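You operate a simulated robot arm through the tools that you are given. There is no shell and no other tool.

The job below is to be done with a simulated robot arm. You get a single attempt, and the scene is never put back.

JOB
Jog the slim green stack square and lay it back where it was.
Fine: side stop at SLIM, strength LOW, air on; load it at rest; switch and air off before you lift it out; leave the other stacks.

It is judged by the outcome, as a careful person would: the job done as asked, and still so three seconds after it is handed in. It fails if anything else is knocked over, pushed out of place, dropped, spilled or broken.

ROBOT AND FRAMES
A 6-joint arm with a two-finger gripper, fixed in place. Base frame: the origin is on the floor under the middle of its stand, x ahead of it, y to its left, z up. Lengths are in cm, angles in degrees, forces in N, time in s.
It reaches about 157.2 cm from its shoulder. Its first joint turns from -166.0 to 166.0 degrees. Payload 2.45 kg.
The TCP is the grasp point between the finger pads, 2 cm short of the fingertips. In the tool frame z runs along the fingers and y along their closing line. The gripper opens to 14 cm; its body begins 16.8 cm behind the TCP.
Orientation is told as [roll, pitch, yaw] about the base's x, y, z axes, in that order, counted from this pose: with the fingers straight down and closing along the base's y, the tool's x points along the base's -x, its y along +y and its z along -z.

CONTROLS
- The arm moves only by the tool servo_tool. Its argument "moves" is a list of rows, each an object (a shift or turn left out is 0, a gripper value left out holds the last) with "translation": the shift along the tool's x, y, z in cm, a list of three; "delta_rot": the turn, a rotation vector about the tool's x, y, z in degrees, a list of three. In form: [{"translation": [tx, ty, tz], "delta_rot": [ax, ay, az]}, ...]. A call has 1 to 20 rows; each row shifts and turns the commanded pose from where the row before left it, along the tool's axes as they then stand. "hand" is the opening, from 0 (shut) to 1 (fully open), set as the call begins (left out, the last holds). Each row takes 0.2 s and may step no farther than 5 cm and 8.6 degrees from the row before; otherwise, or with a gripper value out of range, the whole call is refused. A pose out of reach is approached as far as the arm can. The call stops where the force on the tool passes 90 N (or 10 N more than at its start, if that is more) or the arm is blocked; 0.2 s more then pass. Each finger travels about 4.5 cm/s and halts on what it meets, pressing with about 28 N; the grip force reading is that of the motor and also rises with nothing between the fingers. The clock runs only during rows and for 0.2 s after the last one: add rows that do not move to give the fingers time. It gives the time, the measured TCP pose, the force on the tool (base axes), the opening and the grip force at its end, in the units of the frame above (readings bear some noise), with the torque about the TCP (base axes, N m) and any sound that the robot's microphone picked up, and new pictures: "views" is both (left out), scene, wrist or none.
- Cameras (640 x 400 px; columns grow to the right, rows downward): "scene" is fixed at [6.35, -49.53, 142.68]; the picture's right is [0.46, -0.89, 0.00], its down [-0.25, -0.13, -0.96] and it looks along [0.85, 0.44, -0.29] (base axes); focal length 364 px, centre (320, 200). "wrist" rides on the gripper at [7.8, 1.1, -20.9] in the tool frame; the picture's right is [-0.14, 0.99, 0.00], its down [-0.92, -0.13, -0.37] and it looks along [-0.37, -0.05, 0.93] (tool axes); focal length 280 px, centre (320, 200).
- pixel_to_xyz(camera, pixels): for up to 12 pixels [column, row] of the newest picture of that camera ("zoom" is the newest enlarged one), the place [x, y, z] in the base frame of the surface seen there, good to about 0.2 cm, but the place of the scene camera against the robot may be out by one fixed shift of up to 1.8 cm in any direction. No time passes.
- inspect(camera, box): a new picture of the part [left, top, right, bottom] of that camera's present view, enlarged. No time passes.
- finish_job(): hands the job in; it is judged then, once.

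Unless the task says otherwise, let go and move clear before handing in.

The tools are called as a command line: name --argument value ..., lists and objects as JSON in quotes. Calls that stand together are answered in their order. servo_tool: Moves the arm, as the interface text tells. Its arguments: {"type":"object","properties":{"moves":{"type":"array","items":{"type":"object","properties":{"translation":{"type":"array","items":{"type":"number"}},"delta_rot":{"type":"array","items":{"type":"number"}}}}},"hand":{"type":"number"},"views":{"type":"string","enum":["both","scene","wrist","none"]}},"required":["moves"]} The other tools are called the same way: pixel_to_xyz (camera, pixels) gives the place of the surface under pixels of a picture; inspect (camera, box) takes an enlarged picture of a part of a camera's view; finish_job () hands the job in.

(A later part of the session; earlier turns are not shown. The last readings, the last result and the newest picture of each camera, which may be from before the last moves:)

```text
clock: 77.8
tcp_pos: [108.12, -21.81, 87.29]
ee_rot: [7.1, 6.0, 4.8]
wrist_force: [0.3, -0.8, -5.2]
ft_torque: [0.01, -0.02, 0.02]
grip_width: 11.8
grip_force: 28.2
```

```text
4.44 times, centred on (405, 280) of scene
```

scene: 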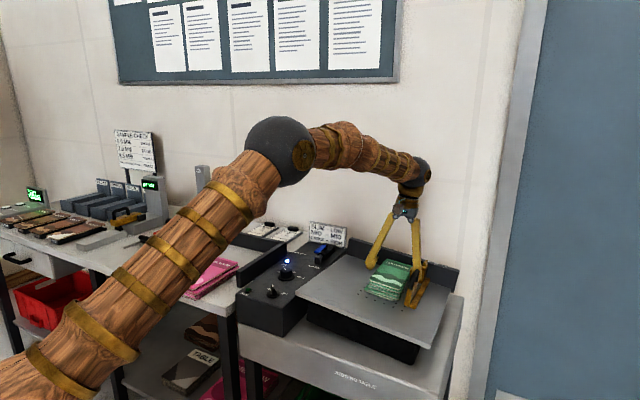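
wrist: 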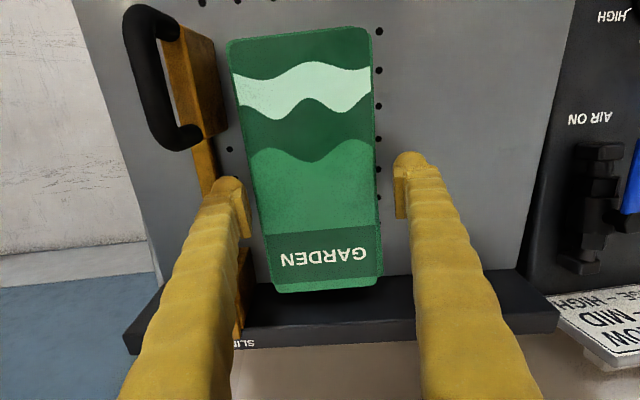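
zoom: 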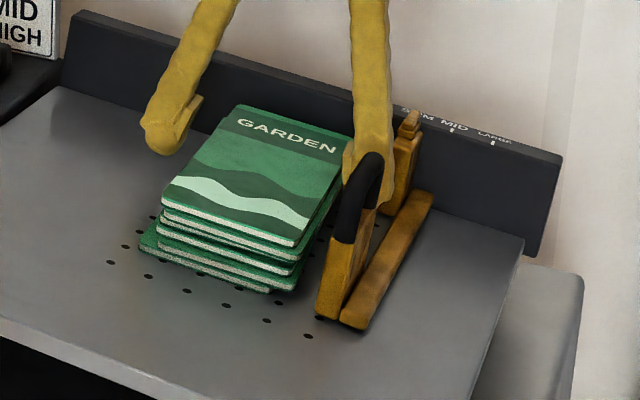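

Still carrying the load (-5.2 N). I'll keep lowering gently until touch-down.

servo_tool --moves '[{"translation": [0, 0, 0.2]}, {"translation": [0, 0, 0.15]}, {}]' --hand 0.0 --views "none"

```text
clock: 78.6
tcp_pos: [108.2, -21.86, 87.3]
ee_rot: [7.0, 5.8, 4.7]
wrist_force: [-0.3, -0.5, 26.4]
ft_torque: [0.02, -0.01, -0.33]
grip_width: 11.87
grip_force: 27.9
```

Touched down (now +26 N). I'll back off slightly to relieve the press, then open.

servo_tool --moves '[{"translation": [0, 0, -0.25]}, {}]' --hand 0.0 --views "none"

servo_tool --moves '[{}, {}, {}]' --hand 1.0 --views "both"

inspect --camera "scene" --box '[340, 235, 470, 325]'

```text
clock: 79.2
tcp_pos: [108.27, -21.91, 87.21]
ee_rot: [6.9, 6.0, 4.8]
wrist_force: [5.7, -0.4, 5.8]
ft_torque: [-0.31, -0.82, 0.15]
grip_width: 11.83
grip_force: 27.7
```

```text
clock: 80.0
tcp_pos: [108.16, -21.82, 87.17]
ee_rot: [7.0, 6.0, 4.7]
wrist_force: [0.3, 0.1, 0.8]
ft_torque: [-0.02, -0.03, -0.04]
grip_width: 14.0
grip_force: 0.0
```

scene: 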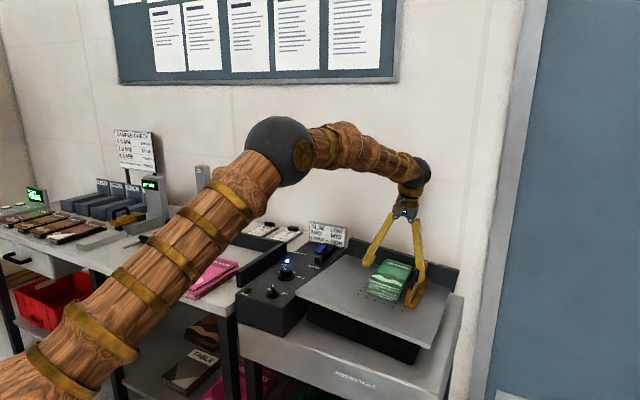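
wrist: 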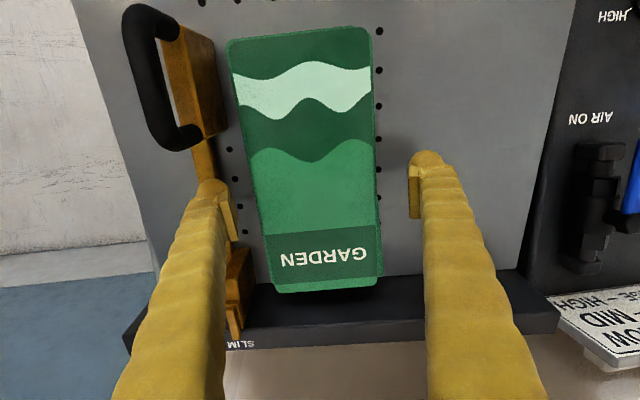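

```text
4.44 times, centred on (405, 280) of scene
```

zoom: 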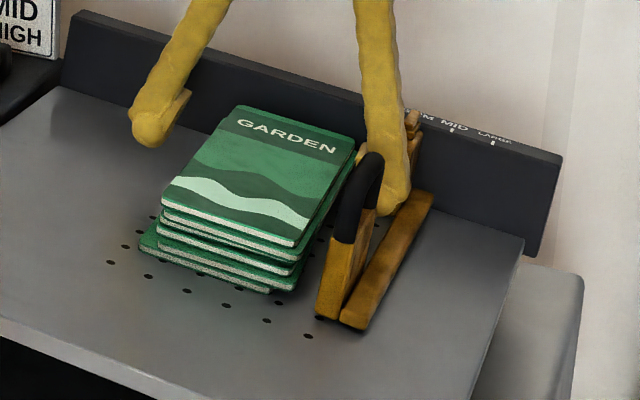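

Released with no residual force. I'll lift the hand straight out along the normal.

servo_tool --moves '[{"translation": [0, 0, -1.5]}, {"translation": [0, 0, -3]}, {"translation": [0, 0, -4]}, {"translation": [0, 0, -4]}, {}]' --views "both"

inspect --camera "wrist" --box '[190, 50, 430, 290]'

pixel_to_xyz --camera "wrist" --pixels '[[240, 100], [245, 130], [260, 70], [270, 120], [277, 170], [350, 120], [320, 235], [255, 260], [245, 255]]'

```text
clock: 81.2
tcp_pos: [109.58, -23.19, 99.71]
ee_rot: [7.1, 6.0, 4.8]
wrist_force: [0.3, -0.2, 0.6]
ft_torque: [-0.01, -0.01, 0.0]
grip_width: 14.01
grip_force: 0.3
```

scene: 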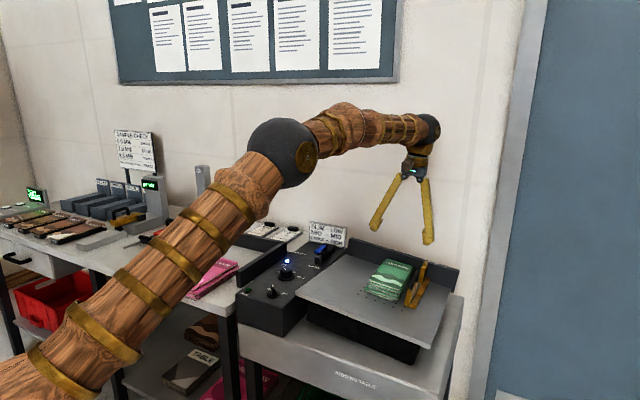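
wrist: 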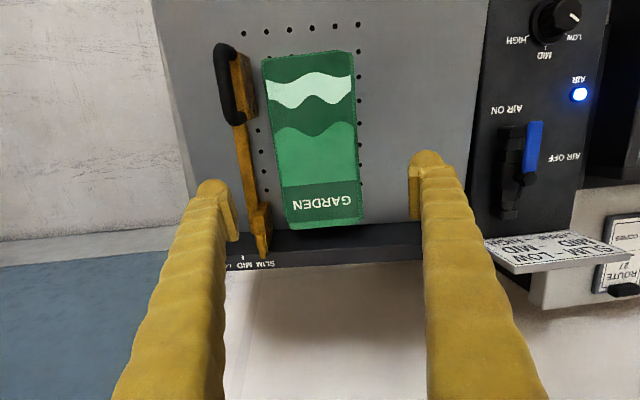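

```text
1.67 times, centred on (310, 170) of wrist
```

zoom: 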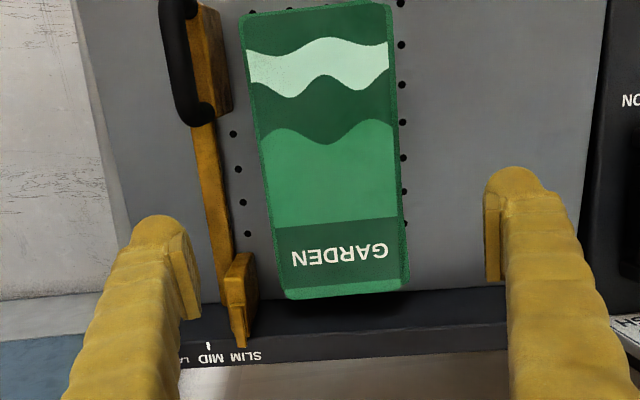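

```text
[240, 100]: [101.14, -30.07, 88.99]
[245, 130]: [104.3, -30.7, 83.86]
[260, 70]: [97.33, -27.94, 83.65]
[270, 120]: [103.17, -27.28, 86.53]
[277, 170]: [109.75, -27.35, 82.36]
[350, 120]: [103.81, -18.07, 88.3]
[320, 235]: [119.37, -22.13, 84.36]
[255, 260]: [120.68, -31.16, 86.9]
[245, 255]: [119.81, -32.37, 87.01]
```

The stack's -y edge (≈-27.3) now leaves clearance. I'll level the hand, return to yaw 0 and go over the stop handle to reset it to SLIM.

servo_tool --moves '[{"delta_rot": [0, 0, 4.5]}, {"delta_rot": [3.25, -3.25, 0]}, {"delta_rot": [3.25, -3.25, 0]}, {"translation": [3.3, -2.6, 0]}, {"translation": [3.3, -2.6, 0]}, {"translation": [3.4, -2.65, 0]}, {}]' --hand 0.3 --views "both"

inspect --camera "wrist" --box '[230, 110, 410, 340]'

```text
clock: 82.8
tcp_pos: [99.54, -31.08, 99.55]
ee_rot: [0.0, 0.0, 0.0]
wrist_force: [0.0, -0.4, -0.2]
ft_torque: [-0.02, 0.01, 0.01]
grip_width: 4.19
grip_force: 0.1
```

scene: 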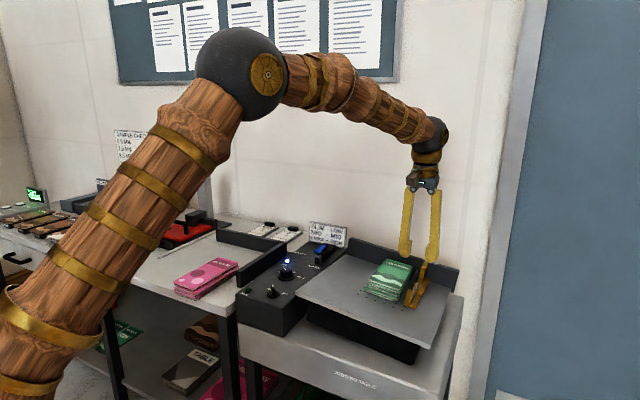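
wrist: 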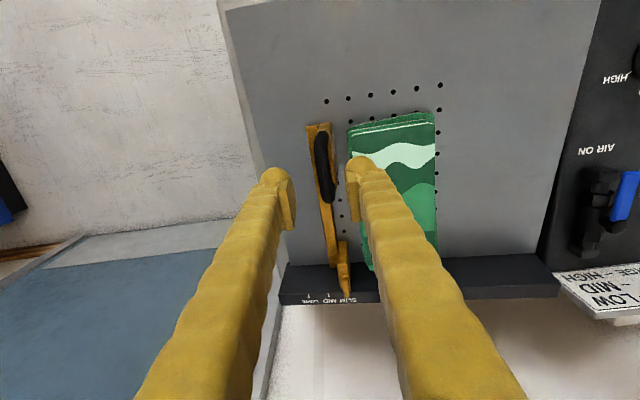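

```text
1.74 times, centred on (320, 225) of wrist
```

zoom: 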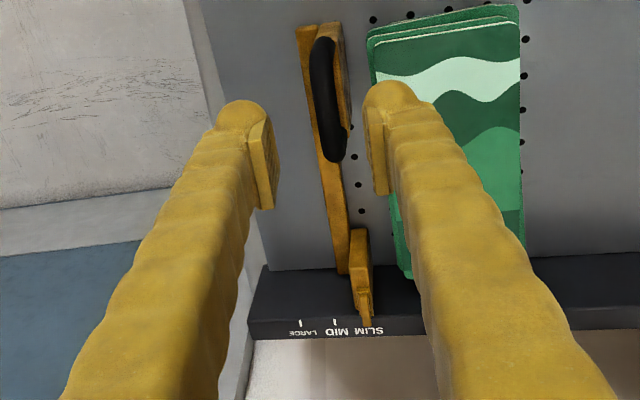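

From here the pointer (zoom (366,325)) looks close to where SLIM should be (≈370). I'll measure it precisely.

inspect --camera "wrist" --box '[295, 265, 365, 315]'

pixel_to_xyz --camera "wrist" --pixels '[[308.5, 296.5], [328.6, 296], [346, 295], [346, 290], [345, 285], [332, 150], [335, 170], [322, 160], [325, 180], [328, 195], [400, 150], [370, 250]]'

```text
8.00 times, centred on (330, 290) of wrist
```

zoom: 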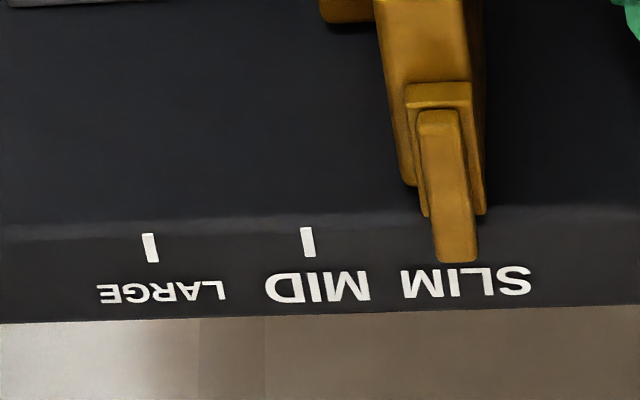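

```text
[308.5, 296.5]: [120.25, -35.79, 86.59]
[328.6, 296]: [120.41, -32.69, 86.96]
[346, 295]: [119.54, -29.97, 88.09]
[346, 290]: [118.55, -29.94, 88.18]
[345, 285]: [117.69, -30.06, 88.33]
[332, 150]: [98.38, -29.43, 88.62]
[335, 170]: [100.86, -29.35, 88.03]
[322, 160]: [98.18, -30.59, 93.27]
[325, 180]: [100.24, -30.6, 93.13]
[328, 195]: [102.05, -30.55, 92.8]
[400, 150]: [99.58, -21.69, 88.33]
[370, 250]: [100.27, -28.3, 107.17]
```

The stop has sprung back: pointer y≈-29.97 versus the tick at -29.85, so it is at SLIM. The stack now rests near the corner with the switch still OFF, so I'll go to the switch and align the hand with its bar (yaw +45).

servo_tool --moves '[{"translation": [0, 0, -3]}, {"translation": [2, 4.4, 0]}, {"translation": [2, 4.4, 0]}, {"translation": [2, 4.4, 0]}, {"translation": [2, 4.4, 0]}, {"translation": [2, 4.4, 0]}, {"translation": [2, 4.4, 0]}, {"translation": [2, 4.4, 0]}, {"translation": [2, 4.4, 0]}, {"translation": [1.04, 2, 0]}, {"delta_rot": [0, 0, -8.5]}, {"delta_rot": [0, 0, -8.5]}, {"delta_rot": [0, 0, -8.5]}, {"delta_rot": [0, 0, -8.5]}, {"delta_rot": [0, 0, -8.5]}, {"delta_rot": [0, 0, -2.5]}, {"translation": [0, 0, 4]}, {"translation": [0, 0, 3]}, {}]' --hand 0.25 --views "both"

inspect --camera "wrist" --box '[260, 110, 380, 230]'

inspect --camera "scene" --box '[330, 235, 470, 335]'

```text
clock: 86.8
tcp_pos: [82.45, 6.02, 95.54]
ee_rot: [-0.1, -0.1, 44.9]
wrist_force: [-0.5, 0.4, -0.7]
ft_torque: [-0.01, -0.01, 0.04]
grip_width: 3.51
grip_force: 0.1
```

scene: 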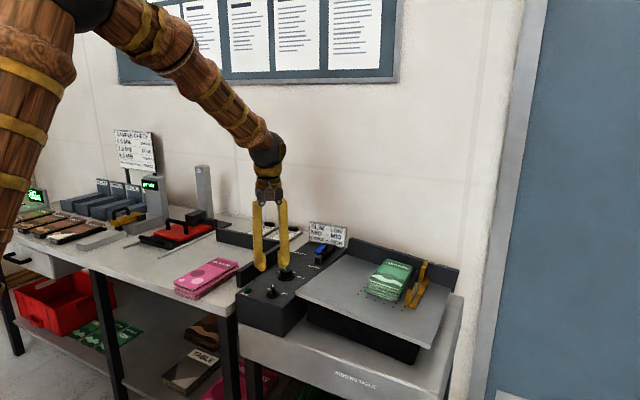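
wrist: 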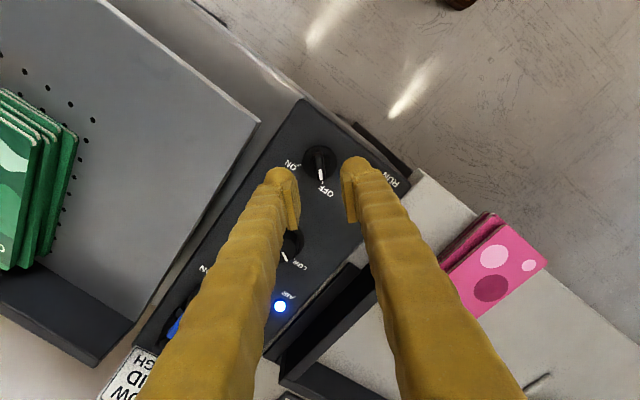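

```text
3.33 times, centred on (320, 170) of wrist
```

zoom: 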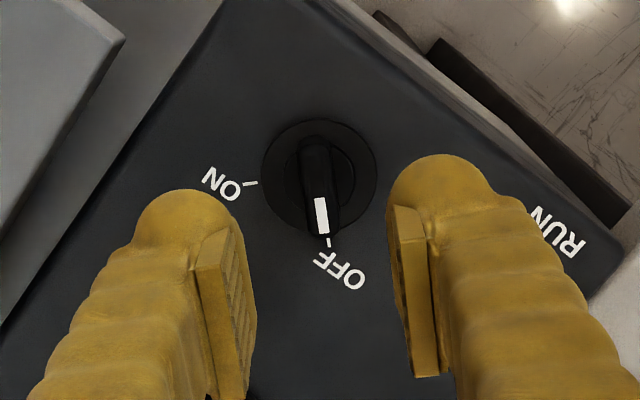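

```text
4.00 times, centred on (400, 285) of scene
```

zoom: 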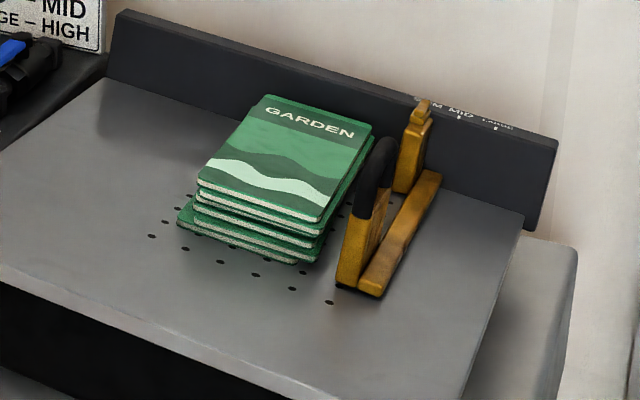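

The switch bar stands in line between the fingers, mark at OFF. I'll verify its centre against the TCP.

pixel_to_xyz --camera "wrist" --pixels '[[319, 155], [320, 165], [321, 176], [316, 165], [324, 165], [302, 165], [337, 165], [319, 147]]'

```text
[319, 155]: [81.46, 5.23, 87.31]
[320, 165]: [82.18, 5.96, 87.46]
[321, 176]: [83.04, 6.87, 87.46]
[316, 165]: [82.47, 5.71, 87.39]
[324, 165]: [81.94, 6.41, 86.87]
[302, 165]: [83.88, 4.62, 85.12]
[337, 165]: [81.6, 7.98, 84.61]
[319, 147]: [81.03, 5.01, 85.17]
```

Bar centre ≈(82.4, 6.1) matches the TCP. I'll descend and close on the bar.

servo_tool --moves '[{"translation": [0, 0, 4]}, {"translation": [0, 0, 2.5]}, {"translation": [0, 0, 1.4]}, {}]' --views "none"

servo_tool --moves '[{}, {}, {}]' --hand 0.0 --views "wrist"

```text
clock: 87.8
tcp_pos: [82.48, 6.13, 87.84]
ee_rot: [0.0, 0.0, 45.0]
wrist_force: [-0.7, -1.4, 0.1]
ft_torque: [0.02, 0.0, 0.01]
grip_width: 3.51
grip_force: 0.0
```

```text
clock: 88.6
tcp_pos: [82.55, 5.95, 87.69]
ee_rot: [0.0, 0.1, 45.0]
wrist_force: [6.6, -6.4, -3.8]
ft_torque: [-0.08, -0.06, 0.0]
grip_width: 1.03
grip_force: 35.2
```

wrist: 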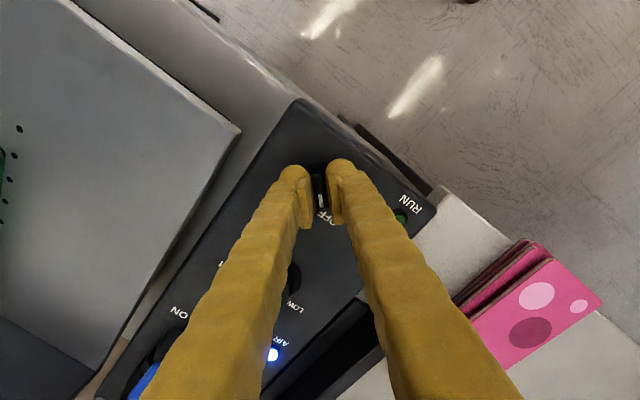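

The bar is gripped (width 1.03). I'll turn it 90° to ON and watch the RUN lamp and the stack.

servo_tool --moves '[{"delta_rot": [0, 0, 8.2]}, {"delta_rot": [0, 0, 8.2]}, {"delta_rot": [0, 0, 8.2]}, {"delta_rot": [0, 0, 8.2]}, {"delta_rot": [0, 0, 8.2]}, {"delta_rot": [0, 0, 8.2]}, {"delta_rot": [0, 0, 8.2]}, {"delta_rot": [0, 0, 8.2]}, {"delta_rot": [0, 0, 8.2]}, {"delta_rot": [0, 0, 8.2]}, {"delta_rot": [0, 0, 8.0]}, {}]' --hand 0.0 --views "both"

inspect --camera "scene" --box '[230, 225, 470, 345]'

```text
clock: 91.2
tcp_pos: [82.61, 6.02, 87.8]
ee_rot: [0.0, 0.0, -45.3]
wrist_force: [-3.5, -37.9, 8.7]
ft_torque: [-0.44, -0.02, 0.16]
grip_width: 1.02
grip_force: 37.5
```

scene: 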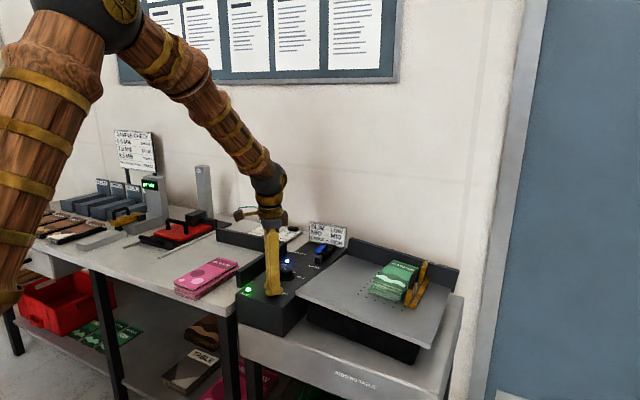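
wrist: 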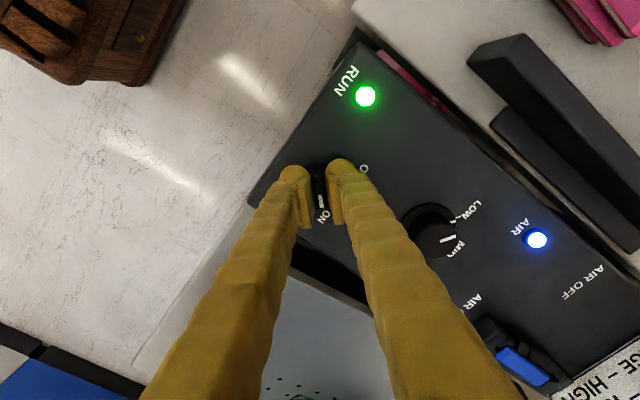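

```text
2.67 times, centred on (350, 285) of scene
```

zoom: 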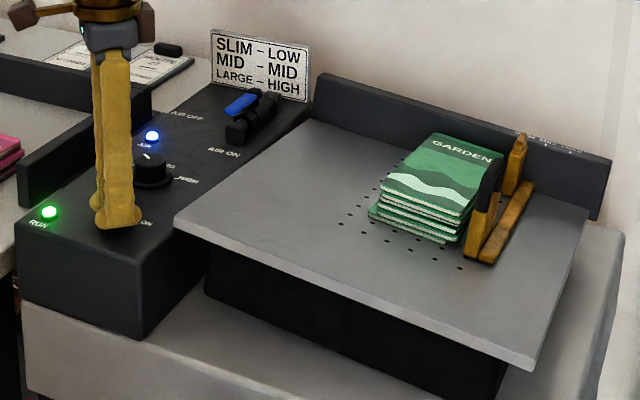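

RUN is lit (wrist (366,97)) and the stack has moved to the stop and is squaring. I'll relieve the side load and wait about 2 s while watching.

servo_tool --moves '[{"translation": [-0.14, -0.14, 0]}, {}, {}, {}, {}, {}, {}, {}, {}]' --hand 0.0 --views "both"

inspect --camera "scene" --box '[340, 235, 470, 325]'

```text
clock: 93.2
tcp_pos: [82.51, 5.89, 87.63]
ee_rot: [0.0, 0.0, -45.0]
wrist_force: [-0.9, 37.8, 4.2]
ft_torque: [0.43, -0.01, 0.12]
grip_width: 1.0
grip_force: 37.7
```

scene: 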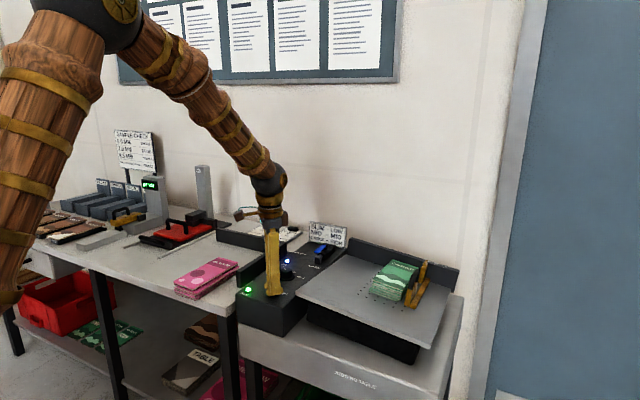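
wrist: 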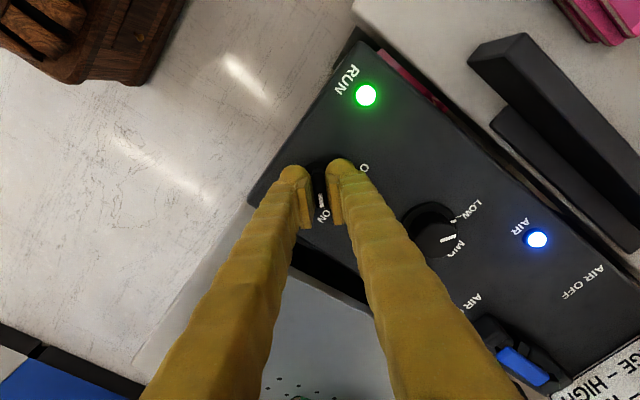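

```text
4.44 times, centred on (405, 280) of scene
```

zoom: 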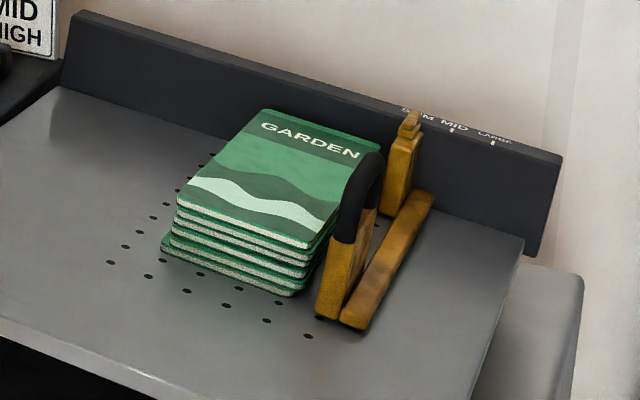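

The stack is tightening up but the lower leaflets still show steps (scene zoom (230,270)). I'll let it run longer, and check the dial mark.

servo_tool --moves '[{"translation": [0.07, 0.07, 0]}, {}, {}, {}, {}, {}, {}, {}, {}, {}, {}, {}, {}, {}, {}]' --hand 0.0 --views "both"

inspect --camera "scene" --box '[340, 235, 470, 325]'

inspect --camera "wrist" --box '[380, 180, 500, 270]'

```text
clock: 96.4
tcp_pos: [82.61, 5.97, 87.71]
ee_rot: [0.0, 0.1, -45.0]
wrist_force: [15.1, -8.0, -6.2]
ft_torque: [-0.11, -0.17, 0.07]
grip_width: 0.99
grip_force: 36.8
```

scene: 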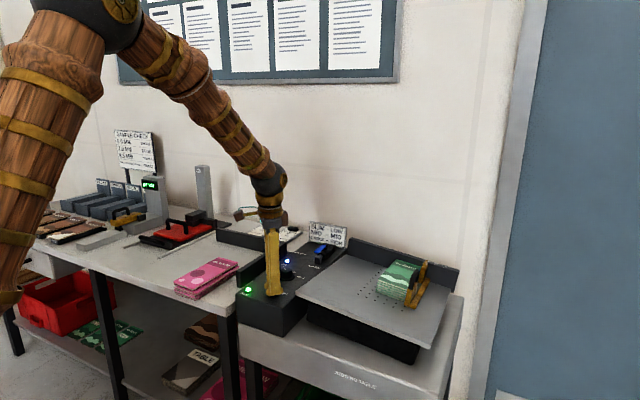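
wrist: 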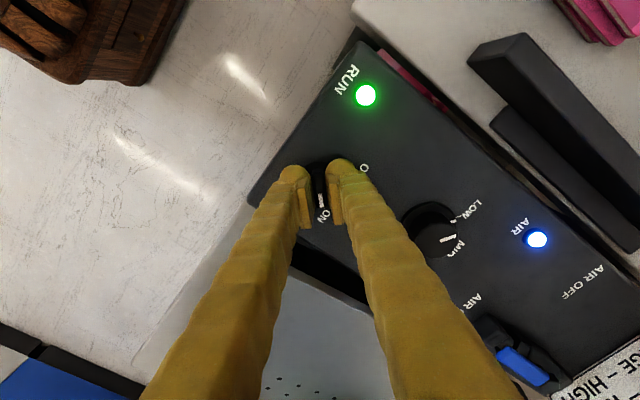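

```text
4.44 times, centred on (405, 280) of scene
```

zoom: 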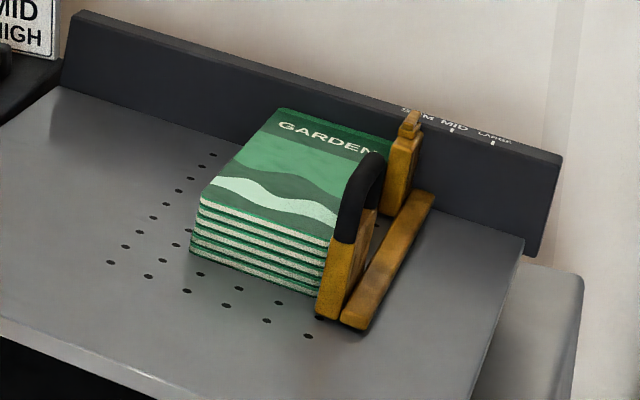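

```text
4.44 times, centred on (440, 225) of wrist
```

zoom: 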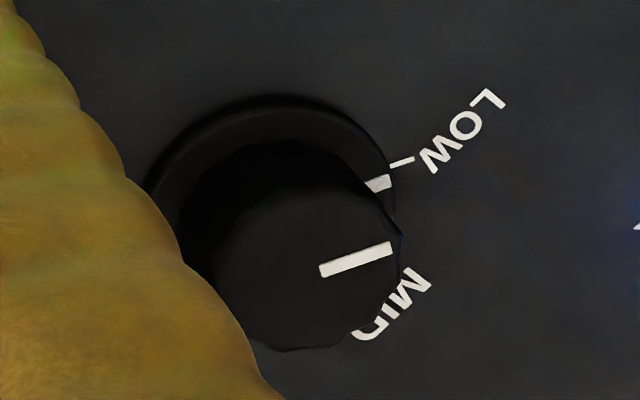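

The leaflets are nearly flush now, though a strip still shows beyond the top one near the fence (scene zoom (370,140)). The dial mark is at LOW. I'll let it run a few seconds more.

servo_tool --moves '[{}, {}, {}, {}, {}, {}, {}, {}, {}, {}, {}, {}, {}, {}, {}]' --hand 0.0 --views "scene"

inspect --camera "scene" --box '[360, 240, 440, 310]'

```text
clock: 99.6
tcp_pos: [82.54, 5.79, 87.77]
ee_rot: [0.0, 0.0, -45.0]
wrist_force: [11.2, -7.7, -0.5]
ft_torque: [-0.1, -0.13, 0.04]
grip_width: 1.02
grip_force: 37.7
```

scene: 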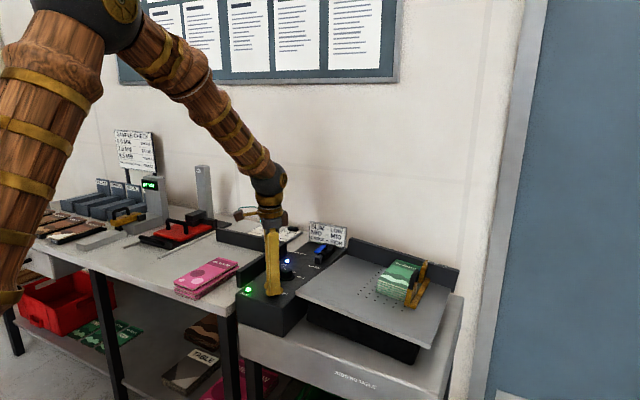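

```text
5.71 times, centred on (400, 275) of scene
```

zoom: 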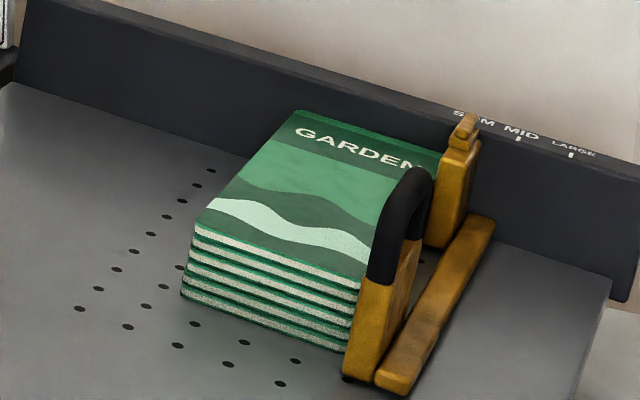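

All six leaflets are flush (scene zoom (270,280)), tight against the stop and fence. I'll turn the switch back to OFF.

servo_tool --moves '[{"delta_rot": [0, 0, -8.2]}, {"delta_rot": [0, 0, -8.2]}, {"delta_rot": [0, 0, -8.2]}, {"delta_rot": [0, 0, -8.2]}, {"delta_rot": [0, 0, -8.2]}, {"delta_rot": [0, 0, -8.2]}, {"delta_rot": [0, 0, -8.2]}, {"delta_rot": [0, 0, -8.2]}, {"delta_rot": [0, 0, -8.2]}, {"delta_rot": [0, 0, -8.2]}, {"delta_rot": [0, 0, -8.0]}, {}]' --hand 0.0 --views "both"

inspect --camera "wrist" --box '[260, 130, 430, 250]'

```text
clock: 102.2
tcp_pos: [82.58, 5.93, 87.67]
ee_rot: [0.0, -0.1, 45.0]
wrist_force: [0.5, 39.1, -3.8]
ft_torque: [0.45, -0.08, 0.0]
grip_width: 0.99
grip_force: 38.0
```

scene: 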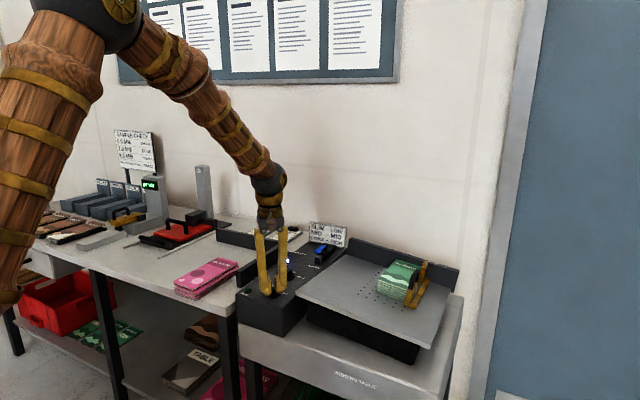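
wrist: 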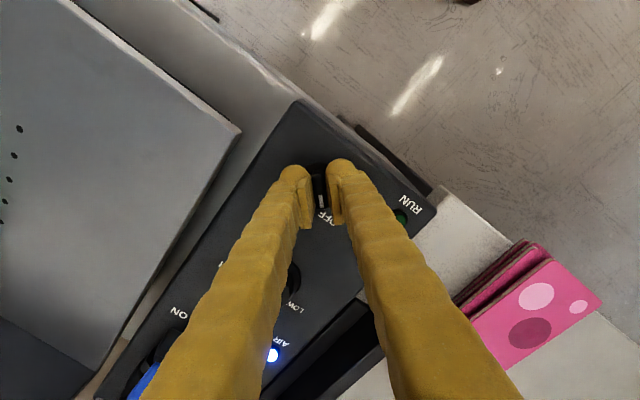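

```text
3.33 times, centred on (345, 190) of wrist
```

zoom: 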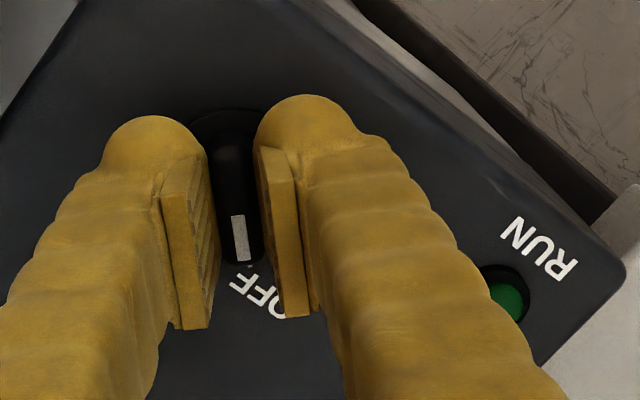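

RUN lamp is dark and the mark is at OFF. I'll release, rise and check the whole panel and stack.

servo_tool --moves '[{}, {}, {}]' --hand 0.25 --views "none"

servo_tool --moves '[{"translation": [0, 0, -3]}, {"translation": [0, 0, -5]}, {"translation": [0, 0, -5]}, {"delta_rot": [0, 0, 8.5]}, {"delta_rot": [0, 0, 8.5]}, {"delta_rot": [0, 0, 8.5]}, {"delta_rot": [0, 0, 8.5]}, {"delta_rot": [0, 0, 8.5]}, {"delta_rot": [0, 0, 2.5]}, {"translation": [-4.8, 0, 0]}, {"translation": [-4.8, -0.5, 0]}, {"translation": [-4.8, -0.7, 0]}, {"translation": [-4.8, -0.5, 0]}, {"translation": [-5, 0, 0]}, {}]' --hand 0.3 --views "both"

inspect --camera "wrist" --box '[250, 120, 390, 240]'

```text
clock: 103.0
tcp_pos: [82.56, 5.91, 87.72]
ee_rot: [0.1, 0.0, 44.9]
wrist_force: [0.1, 0.3, -0.4]
ft_torque: [-0.03, -0.04, -0.01]
grip_width: 3.5
grip_force: 0.0
```

```text
clock: 106.2
tcp_pos: [106.75, 4.19, 100.77]
ee_rot: [0.0, 0.0, -0.2]
wrist_force: [0.8, -0.2, 0.3]
ft_torque: [0.02, -0.01, -0.01]
grip_width: 4.18
grip_force: 0.1
```

scene: 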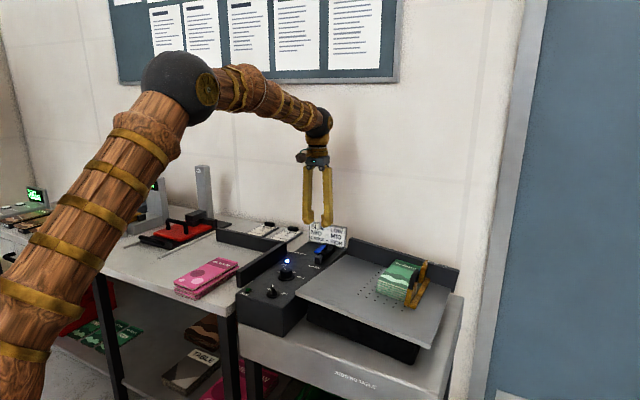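
wrist: 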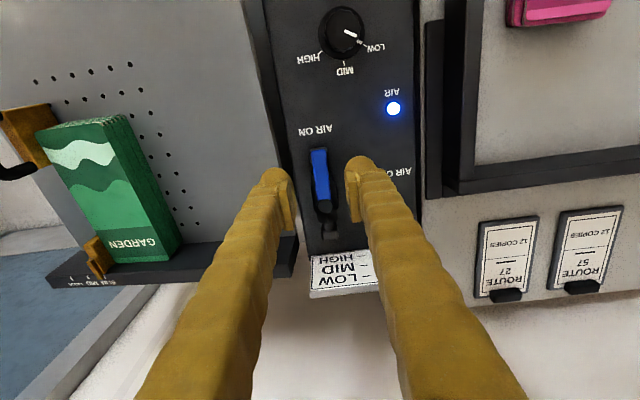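

```text
3.33 times, centred on (320, 180) of wrist
```

zoom: 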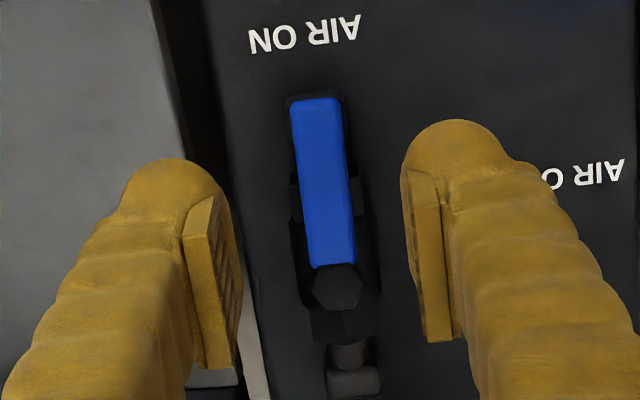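

The lever points to AIR ON between the fingers and the air lamp is lit. I'll confirm the lever's line, then go down and grip it.

pixel_to_xyz --camera "wrist" --pixels '[[315, 152], [318, 165], [321, 185], [325, 207]]'

servo_tool --moves '[{"translation": [-0.6, 0, 3]}, {"translation": [0, 0, 4]}, {"translation": [0, 0, 2]}, {}]' --views "wrist"

```text
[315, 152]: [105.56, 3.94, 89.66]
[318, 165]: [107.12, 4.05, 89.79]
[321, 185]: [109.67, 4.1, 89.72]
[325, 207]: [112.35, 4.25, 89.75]
```

```text
clock: 107.2
tcp_pos: [107.49, 4.12, 91.81]
ee_rot: [-0.1, 0.1, 0.1]
wrist_force: [0.1, 0.1, 0.0]
ft_torque: [-0.01, 0.02, 0.02]
grip_width: 4.2
grip_force: 0.0
```

wrist: 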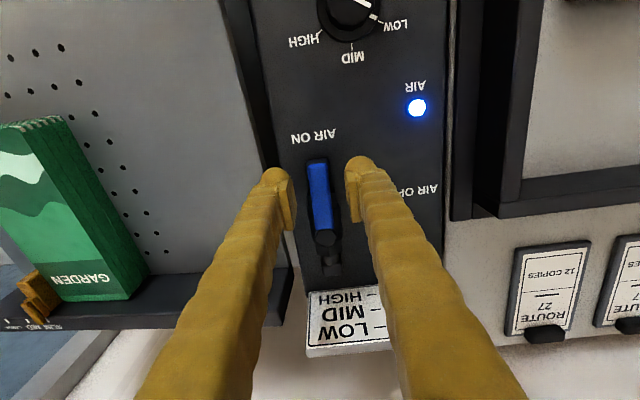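

Lever line y≈4.05, matching the TCP. I'll go down the last 1.45 cm and grip.

servo_tool --moves '[{"translation": [0, -0.05, 1.45]}, {}]' --views "none"

servo_tool --moves '[{}, {}, {}, {}]' --hand 0.0 --views "wrist"

```text
clock: 107.8
tcp_pos: [107.37, 4.08, 90.31]
ee_rot: [0.0, 0.1, -0.1]
wrist_force: [0.1, -0.1, 0.8]
ft_torque: [-0.01, -0.04, -0.01]
grip_width: 4.18
grip_force: 0.1
```

```text
clock: 108.8
tcp_pos: [107.42, 4.17, 90.27]
ee_rot: [0.0, 0.0, 0.0]
wrist_force: [-0.3, -6.6, -2.0]
ft_torque: [-0.07, -0.04, -0.34]
grip_width: 1.71
grip_force: 42.8
```

wrist: 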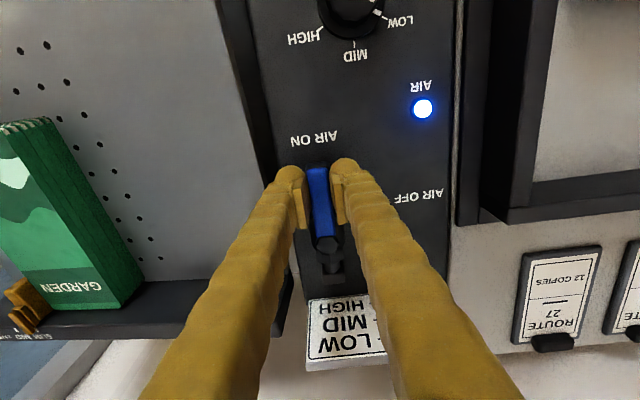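

Gripped (width 1.71). I'll swing the lever back 90° to AIR OFF.

servo_tool --moves '[{"translation": [-0.05, 0.705, 0], "delta_rot": [0, 0, 8.18]}, {"translation": [-0.05, 0.705, 0], "delta_rot": [0, 0, 8.18]}, {"translation": [-0.05, 0.705, 0], "delta_rot": [0, 0, 8.18]}, {"translation": [-0.05, 0.705, 0], "delta_rot": [0, 0, 8.18]}, {"translation": [-0.05, 0.705, 0], "delta_rot": [0, 0, 8.18]}, {"translation": [-0.05, 0.705, 0], "delta_rot": [0, 0, 8.18]}, {"translation": [-0.05, 0.705, 0], "delta_rot": [0, 0, 8.18]}, {"translation": [-0.05, 0.705, 0], "delta_rot": [0, 0, 8.18]}, {"translation": [-0.05, 0.705, 0], "delta_rot": [0, 0, 8.18]}, {"translation": [-0.05, 0.705, 0], "delta_rot": [0, 0, 8.18]}, {"translation": [-0.05, 0.705, 0], "delta_rot": [0, 0, 8.18]}, {}]' --hand 0.0 --views "both"

```text
clock: 111.4
tcp_pos: [112.26, 9.1, 90.36]
ee_rot: [0.1, -0.1, -90.2]
wrist_force: [16.5, -10.6, 7.2]
ft_torque: [-0.1, -0.21, 0.77]
grip_width: 1.72
grip_force: 43.0
```

scene: 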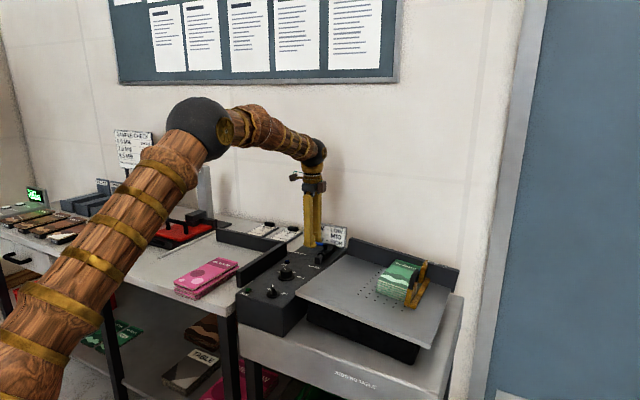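
wrist: 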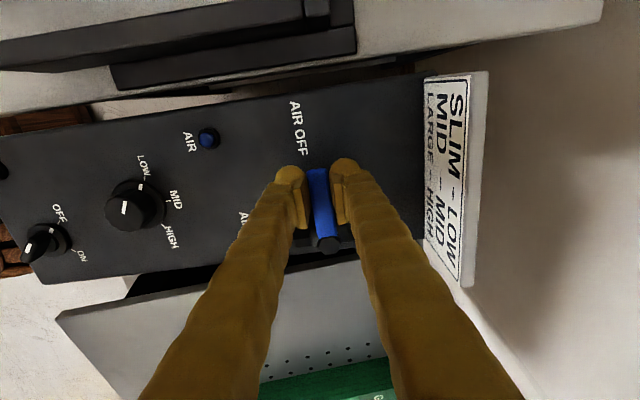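

The AIR lamp is off (wrist (208,137)) with the lever at AIR OFF and the switch at OFF. I'll release, rise, and go view the squared stack from above.

servo_tool --moves '[{}, {}, {}]' --hand 0.3 --views "none"

servo_tool --moves '[{"translation": [0, 0, -3]}, {"translation": [0, 0, -5]}, {"translation": [0, 0, -5]}, {"delta_rot": [0, 0, -8.5]}, {"delta_rot": [0, 0, -8.5]}, {"delta_rot": [0, 0, -8.5]}, {"delta_rot": [0, 0, -8.5]}, {"delta_rot": [0, 0, -8.5]}, {"delta_rot": [0, 0, -8.5]}, {"delta_rot": [0, 0, -8.5]}, {"delta_rot": [0, 0, -8.5]}, {"delta_rot": [0, 0, -8.5]}, {"delta_rot": [0, 0, -8.5]}, {"delta_rot": [0, 0, -5]}, {"translation": [1.5, -4.7, 0]}, {"translation": [1.5, -4.7, 0]}, {"translation": [1.5, -4.7, 0]}, {"translation": [1.5, -4.7, 0]}, {"translation": [0, -4.7, 0]}, {}]' --hand 1.0 --views "wrist"

servo_tool --moves '[{"translation": [0, -4.7, 0]}, {"translation": [0, -3.5, 0]}, {}]' --views "both"

inspect --camera "wrist" --box '[220, 70, 420, 270]'

```text
clock: 112.2
tcp_pos: [112.2, 9.12, 90.14]
ee_rot: [0.0, 0.0, -90.1]
wrist_force: [0.1, 0.7, 0.7]
ft_torque: [0.02, -0.01, 0.0]
grip_width: 4.18
grip_force: 0.1
```

```text
clock: 116.4
tcp_pos: [106.33, -14.33, 103.27]
ee_rot: [0.0, 0.0, 0.0]
wrist_force: [0.2, 0.6, 1.5]
ft_torque: [0.02, 0.02, 0.02]
grip_width: 14.0
grip_force: 0.1
```

wrist: 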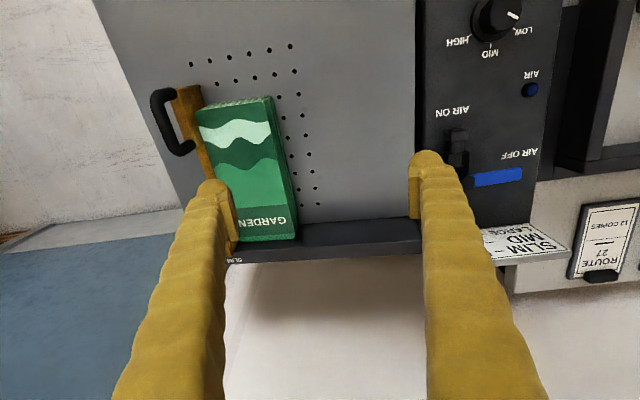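

```text
clock: 117.2
tcp_pos: [106.36, -22.53, 103.33]
ee_rot: [-0.1, -0.1, -0.1]
wrist_force: [0.6, -0.2, -0.4]
ft_torque: [0.0, -0.02, 0.01]
grip_width: 14.01
grip_force: 0.1
```

scene: 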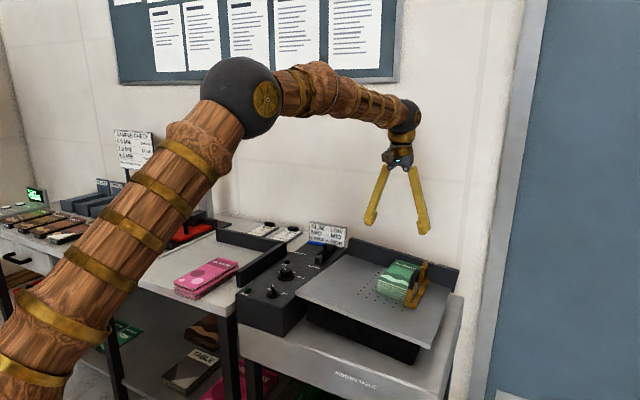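
wrist: 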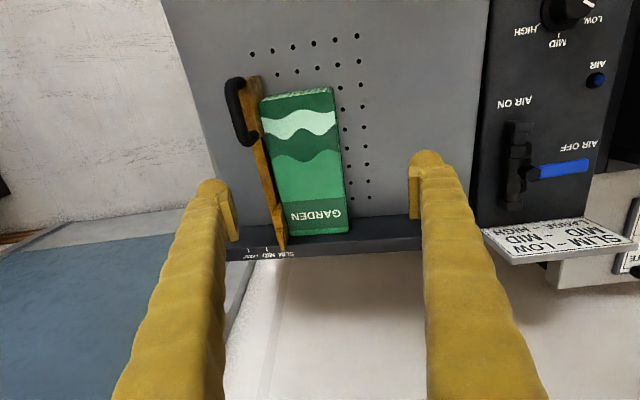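

```text
2.00 times, centred on (320, 170) of wrist
```

zoom: 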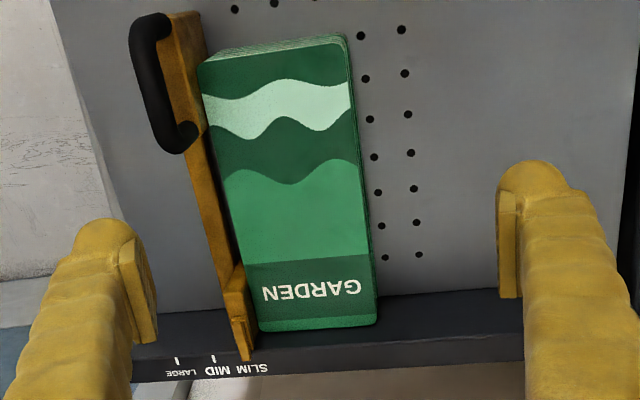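

The stack is flush and tight in the corner, lever at AIR OFF, lamps off, stop at SLIM. I'll measure the stack's edges for the pick-up.

pixel_to_xyz --camera "wrist" --pixels '[[263, 102], [333, 94], [347, 225], [292, 232], [266, 120], [340, 130], [275, 165], [345, 180], [305, 160], [243, 122], [245, 90], [290, 215]]'

inspect --camera "wrist" --box '[230, 70, 310, 150]'

inspect --camera "wrist" --box '[240, 190, 360, 270]'

```text
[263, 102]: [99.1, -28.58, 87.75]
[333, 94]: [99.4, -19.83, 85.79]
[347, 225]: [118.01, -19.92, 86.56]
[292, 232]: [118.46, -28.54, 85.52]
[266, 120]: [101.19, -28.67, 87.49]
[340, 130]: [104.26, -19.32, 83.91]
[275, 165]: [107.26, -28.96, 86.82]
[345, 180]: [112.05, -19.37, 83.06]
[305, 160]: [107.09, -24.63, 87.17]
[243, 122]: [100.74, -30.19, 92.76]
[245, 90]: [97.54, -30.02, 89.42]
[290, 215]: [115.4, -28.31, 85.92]
```

```text
5.00 times, centred on (270, 110) of wrist
```

zoom: 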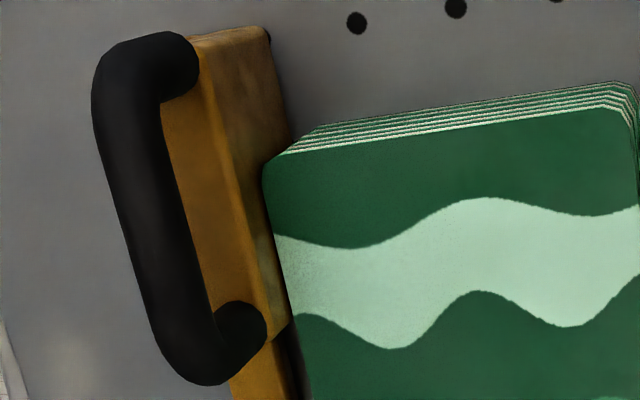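

```text
5.00 times, centred on (300, 230) of wrist
```

zoom: 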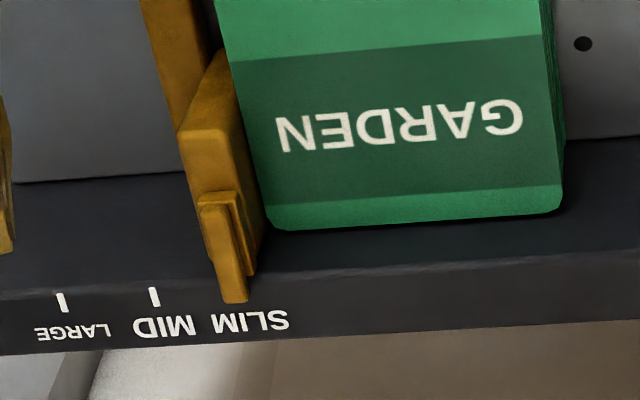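

The squared stack spans (at top level) y -28.95…-19.8, x 98.9…118.6, top 4.2 cm above the table. I'll position the hand above its middle, tilt to the table, and bias slightly to +y so the stop-side finger touches first.

servo_tool --moves '[{"translation": [-2.03, -1.69, 0.27]}, {"translation": [-2.03, -1.69, 0.27]}, {"delta_rot": [-3.25, 3.25, 0]}, {"delta_rot": [-3.25, 3.25, 0]}, {}, {"translation": [0, 0, 3]}, {"translation": [0, 0, 3]}, {}]' --hand 1.0 --views "both"

inspect --camera "scene" --box '[340, 200, 480, 320]'

```text
clock: 119.0
tcp_pos: [109.52, -25.36, 96.84]
ee_rot: [6.5, 6.5, 0.3]
wrist_force: [0.8, 1.1, 0.1]
ft_torque: [-0.02, 0.01, 0.03]
grip_width: 14.01
grip_force: 0.0
```

scene: 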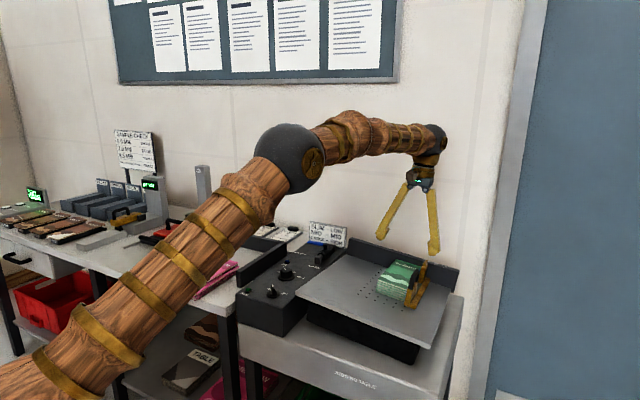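
wrist: 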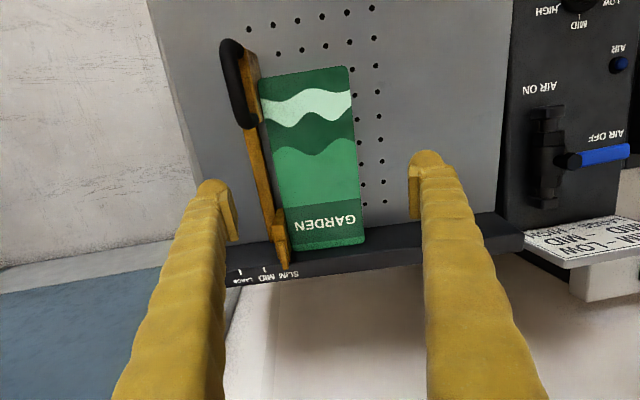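

```text
3.33 times, centred on (410, 260) of scene
```

zoom: 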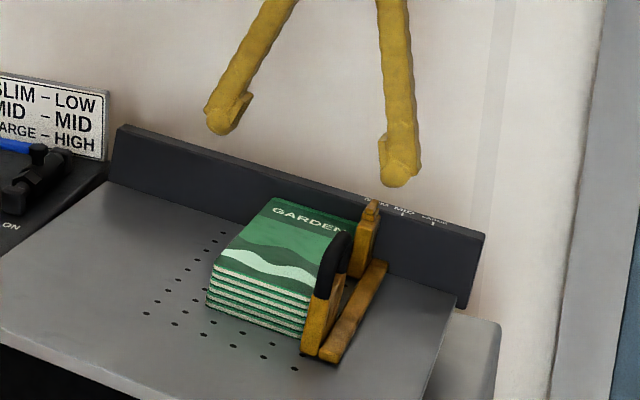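

The hand is aligned 10 cm above grip height. I'll descend most of the way and check the stop-side finger's clearance.

servo_tool --moves '[{"translation": [0, 0.15, 3]}, {"translation": [0, 0, 3]}, {"translation": [0, 0, 2]}, {}]' --hand 1.0 --views "both"

inspect --camera "scene" --box '[360, 220, 470, 320]'

inspect --camera "wrist" --box '[150, 40, 430, 340]'

```text
clock: 120.0
tcp_pos: [108.7, -24.26, 89.0]
ee_rot: [6.5, 6.5, 0.3]
wrist_force: [0.1, -0.9, -0.2]
ft_torque: [0.0, 0.0, 0.0]
grip_width: 13.99
grip_force: 0.1
```

scene: 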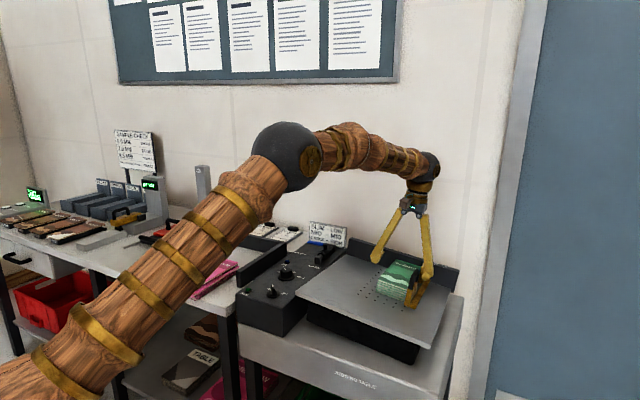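
wrist: 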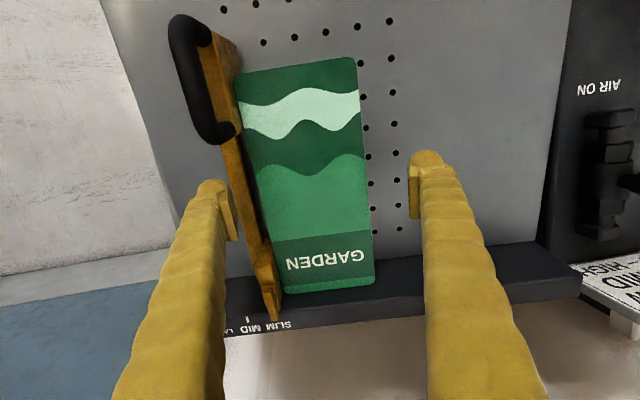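

```text
4.00 times, centred on (415, 270) of scene
```

zoom: 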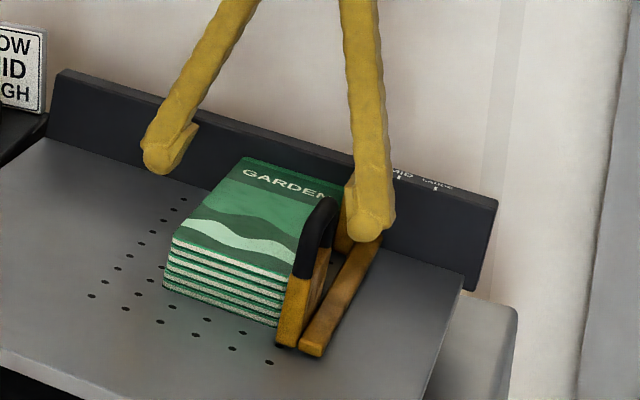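

```text
1.33 times, centred on (290, 190) of wrist
```

zoom: 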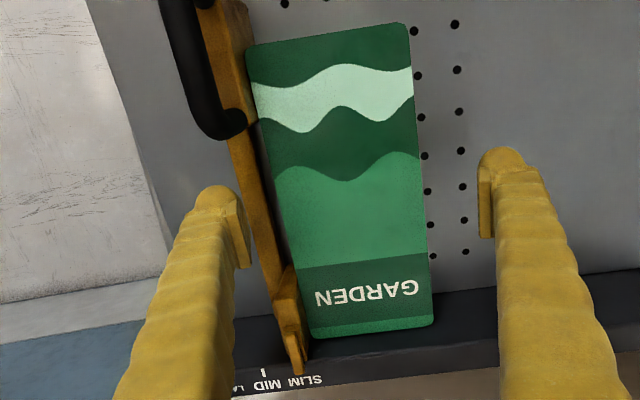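

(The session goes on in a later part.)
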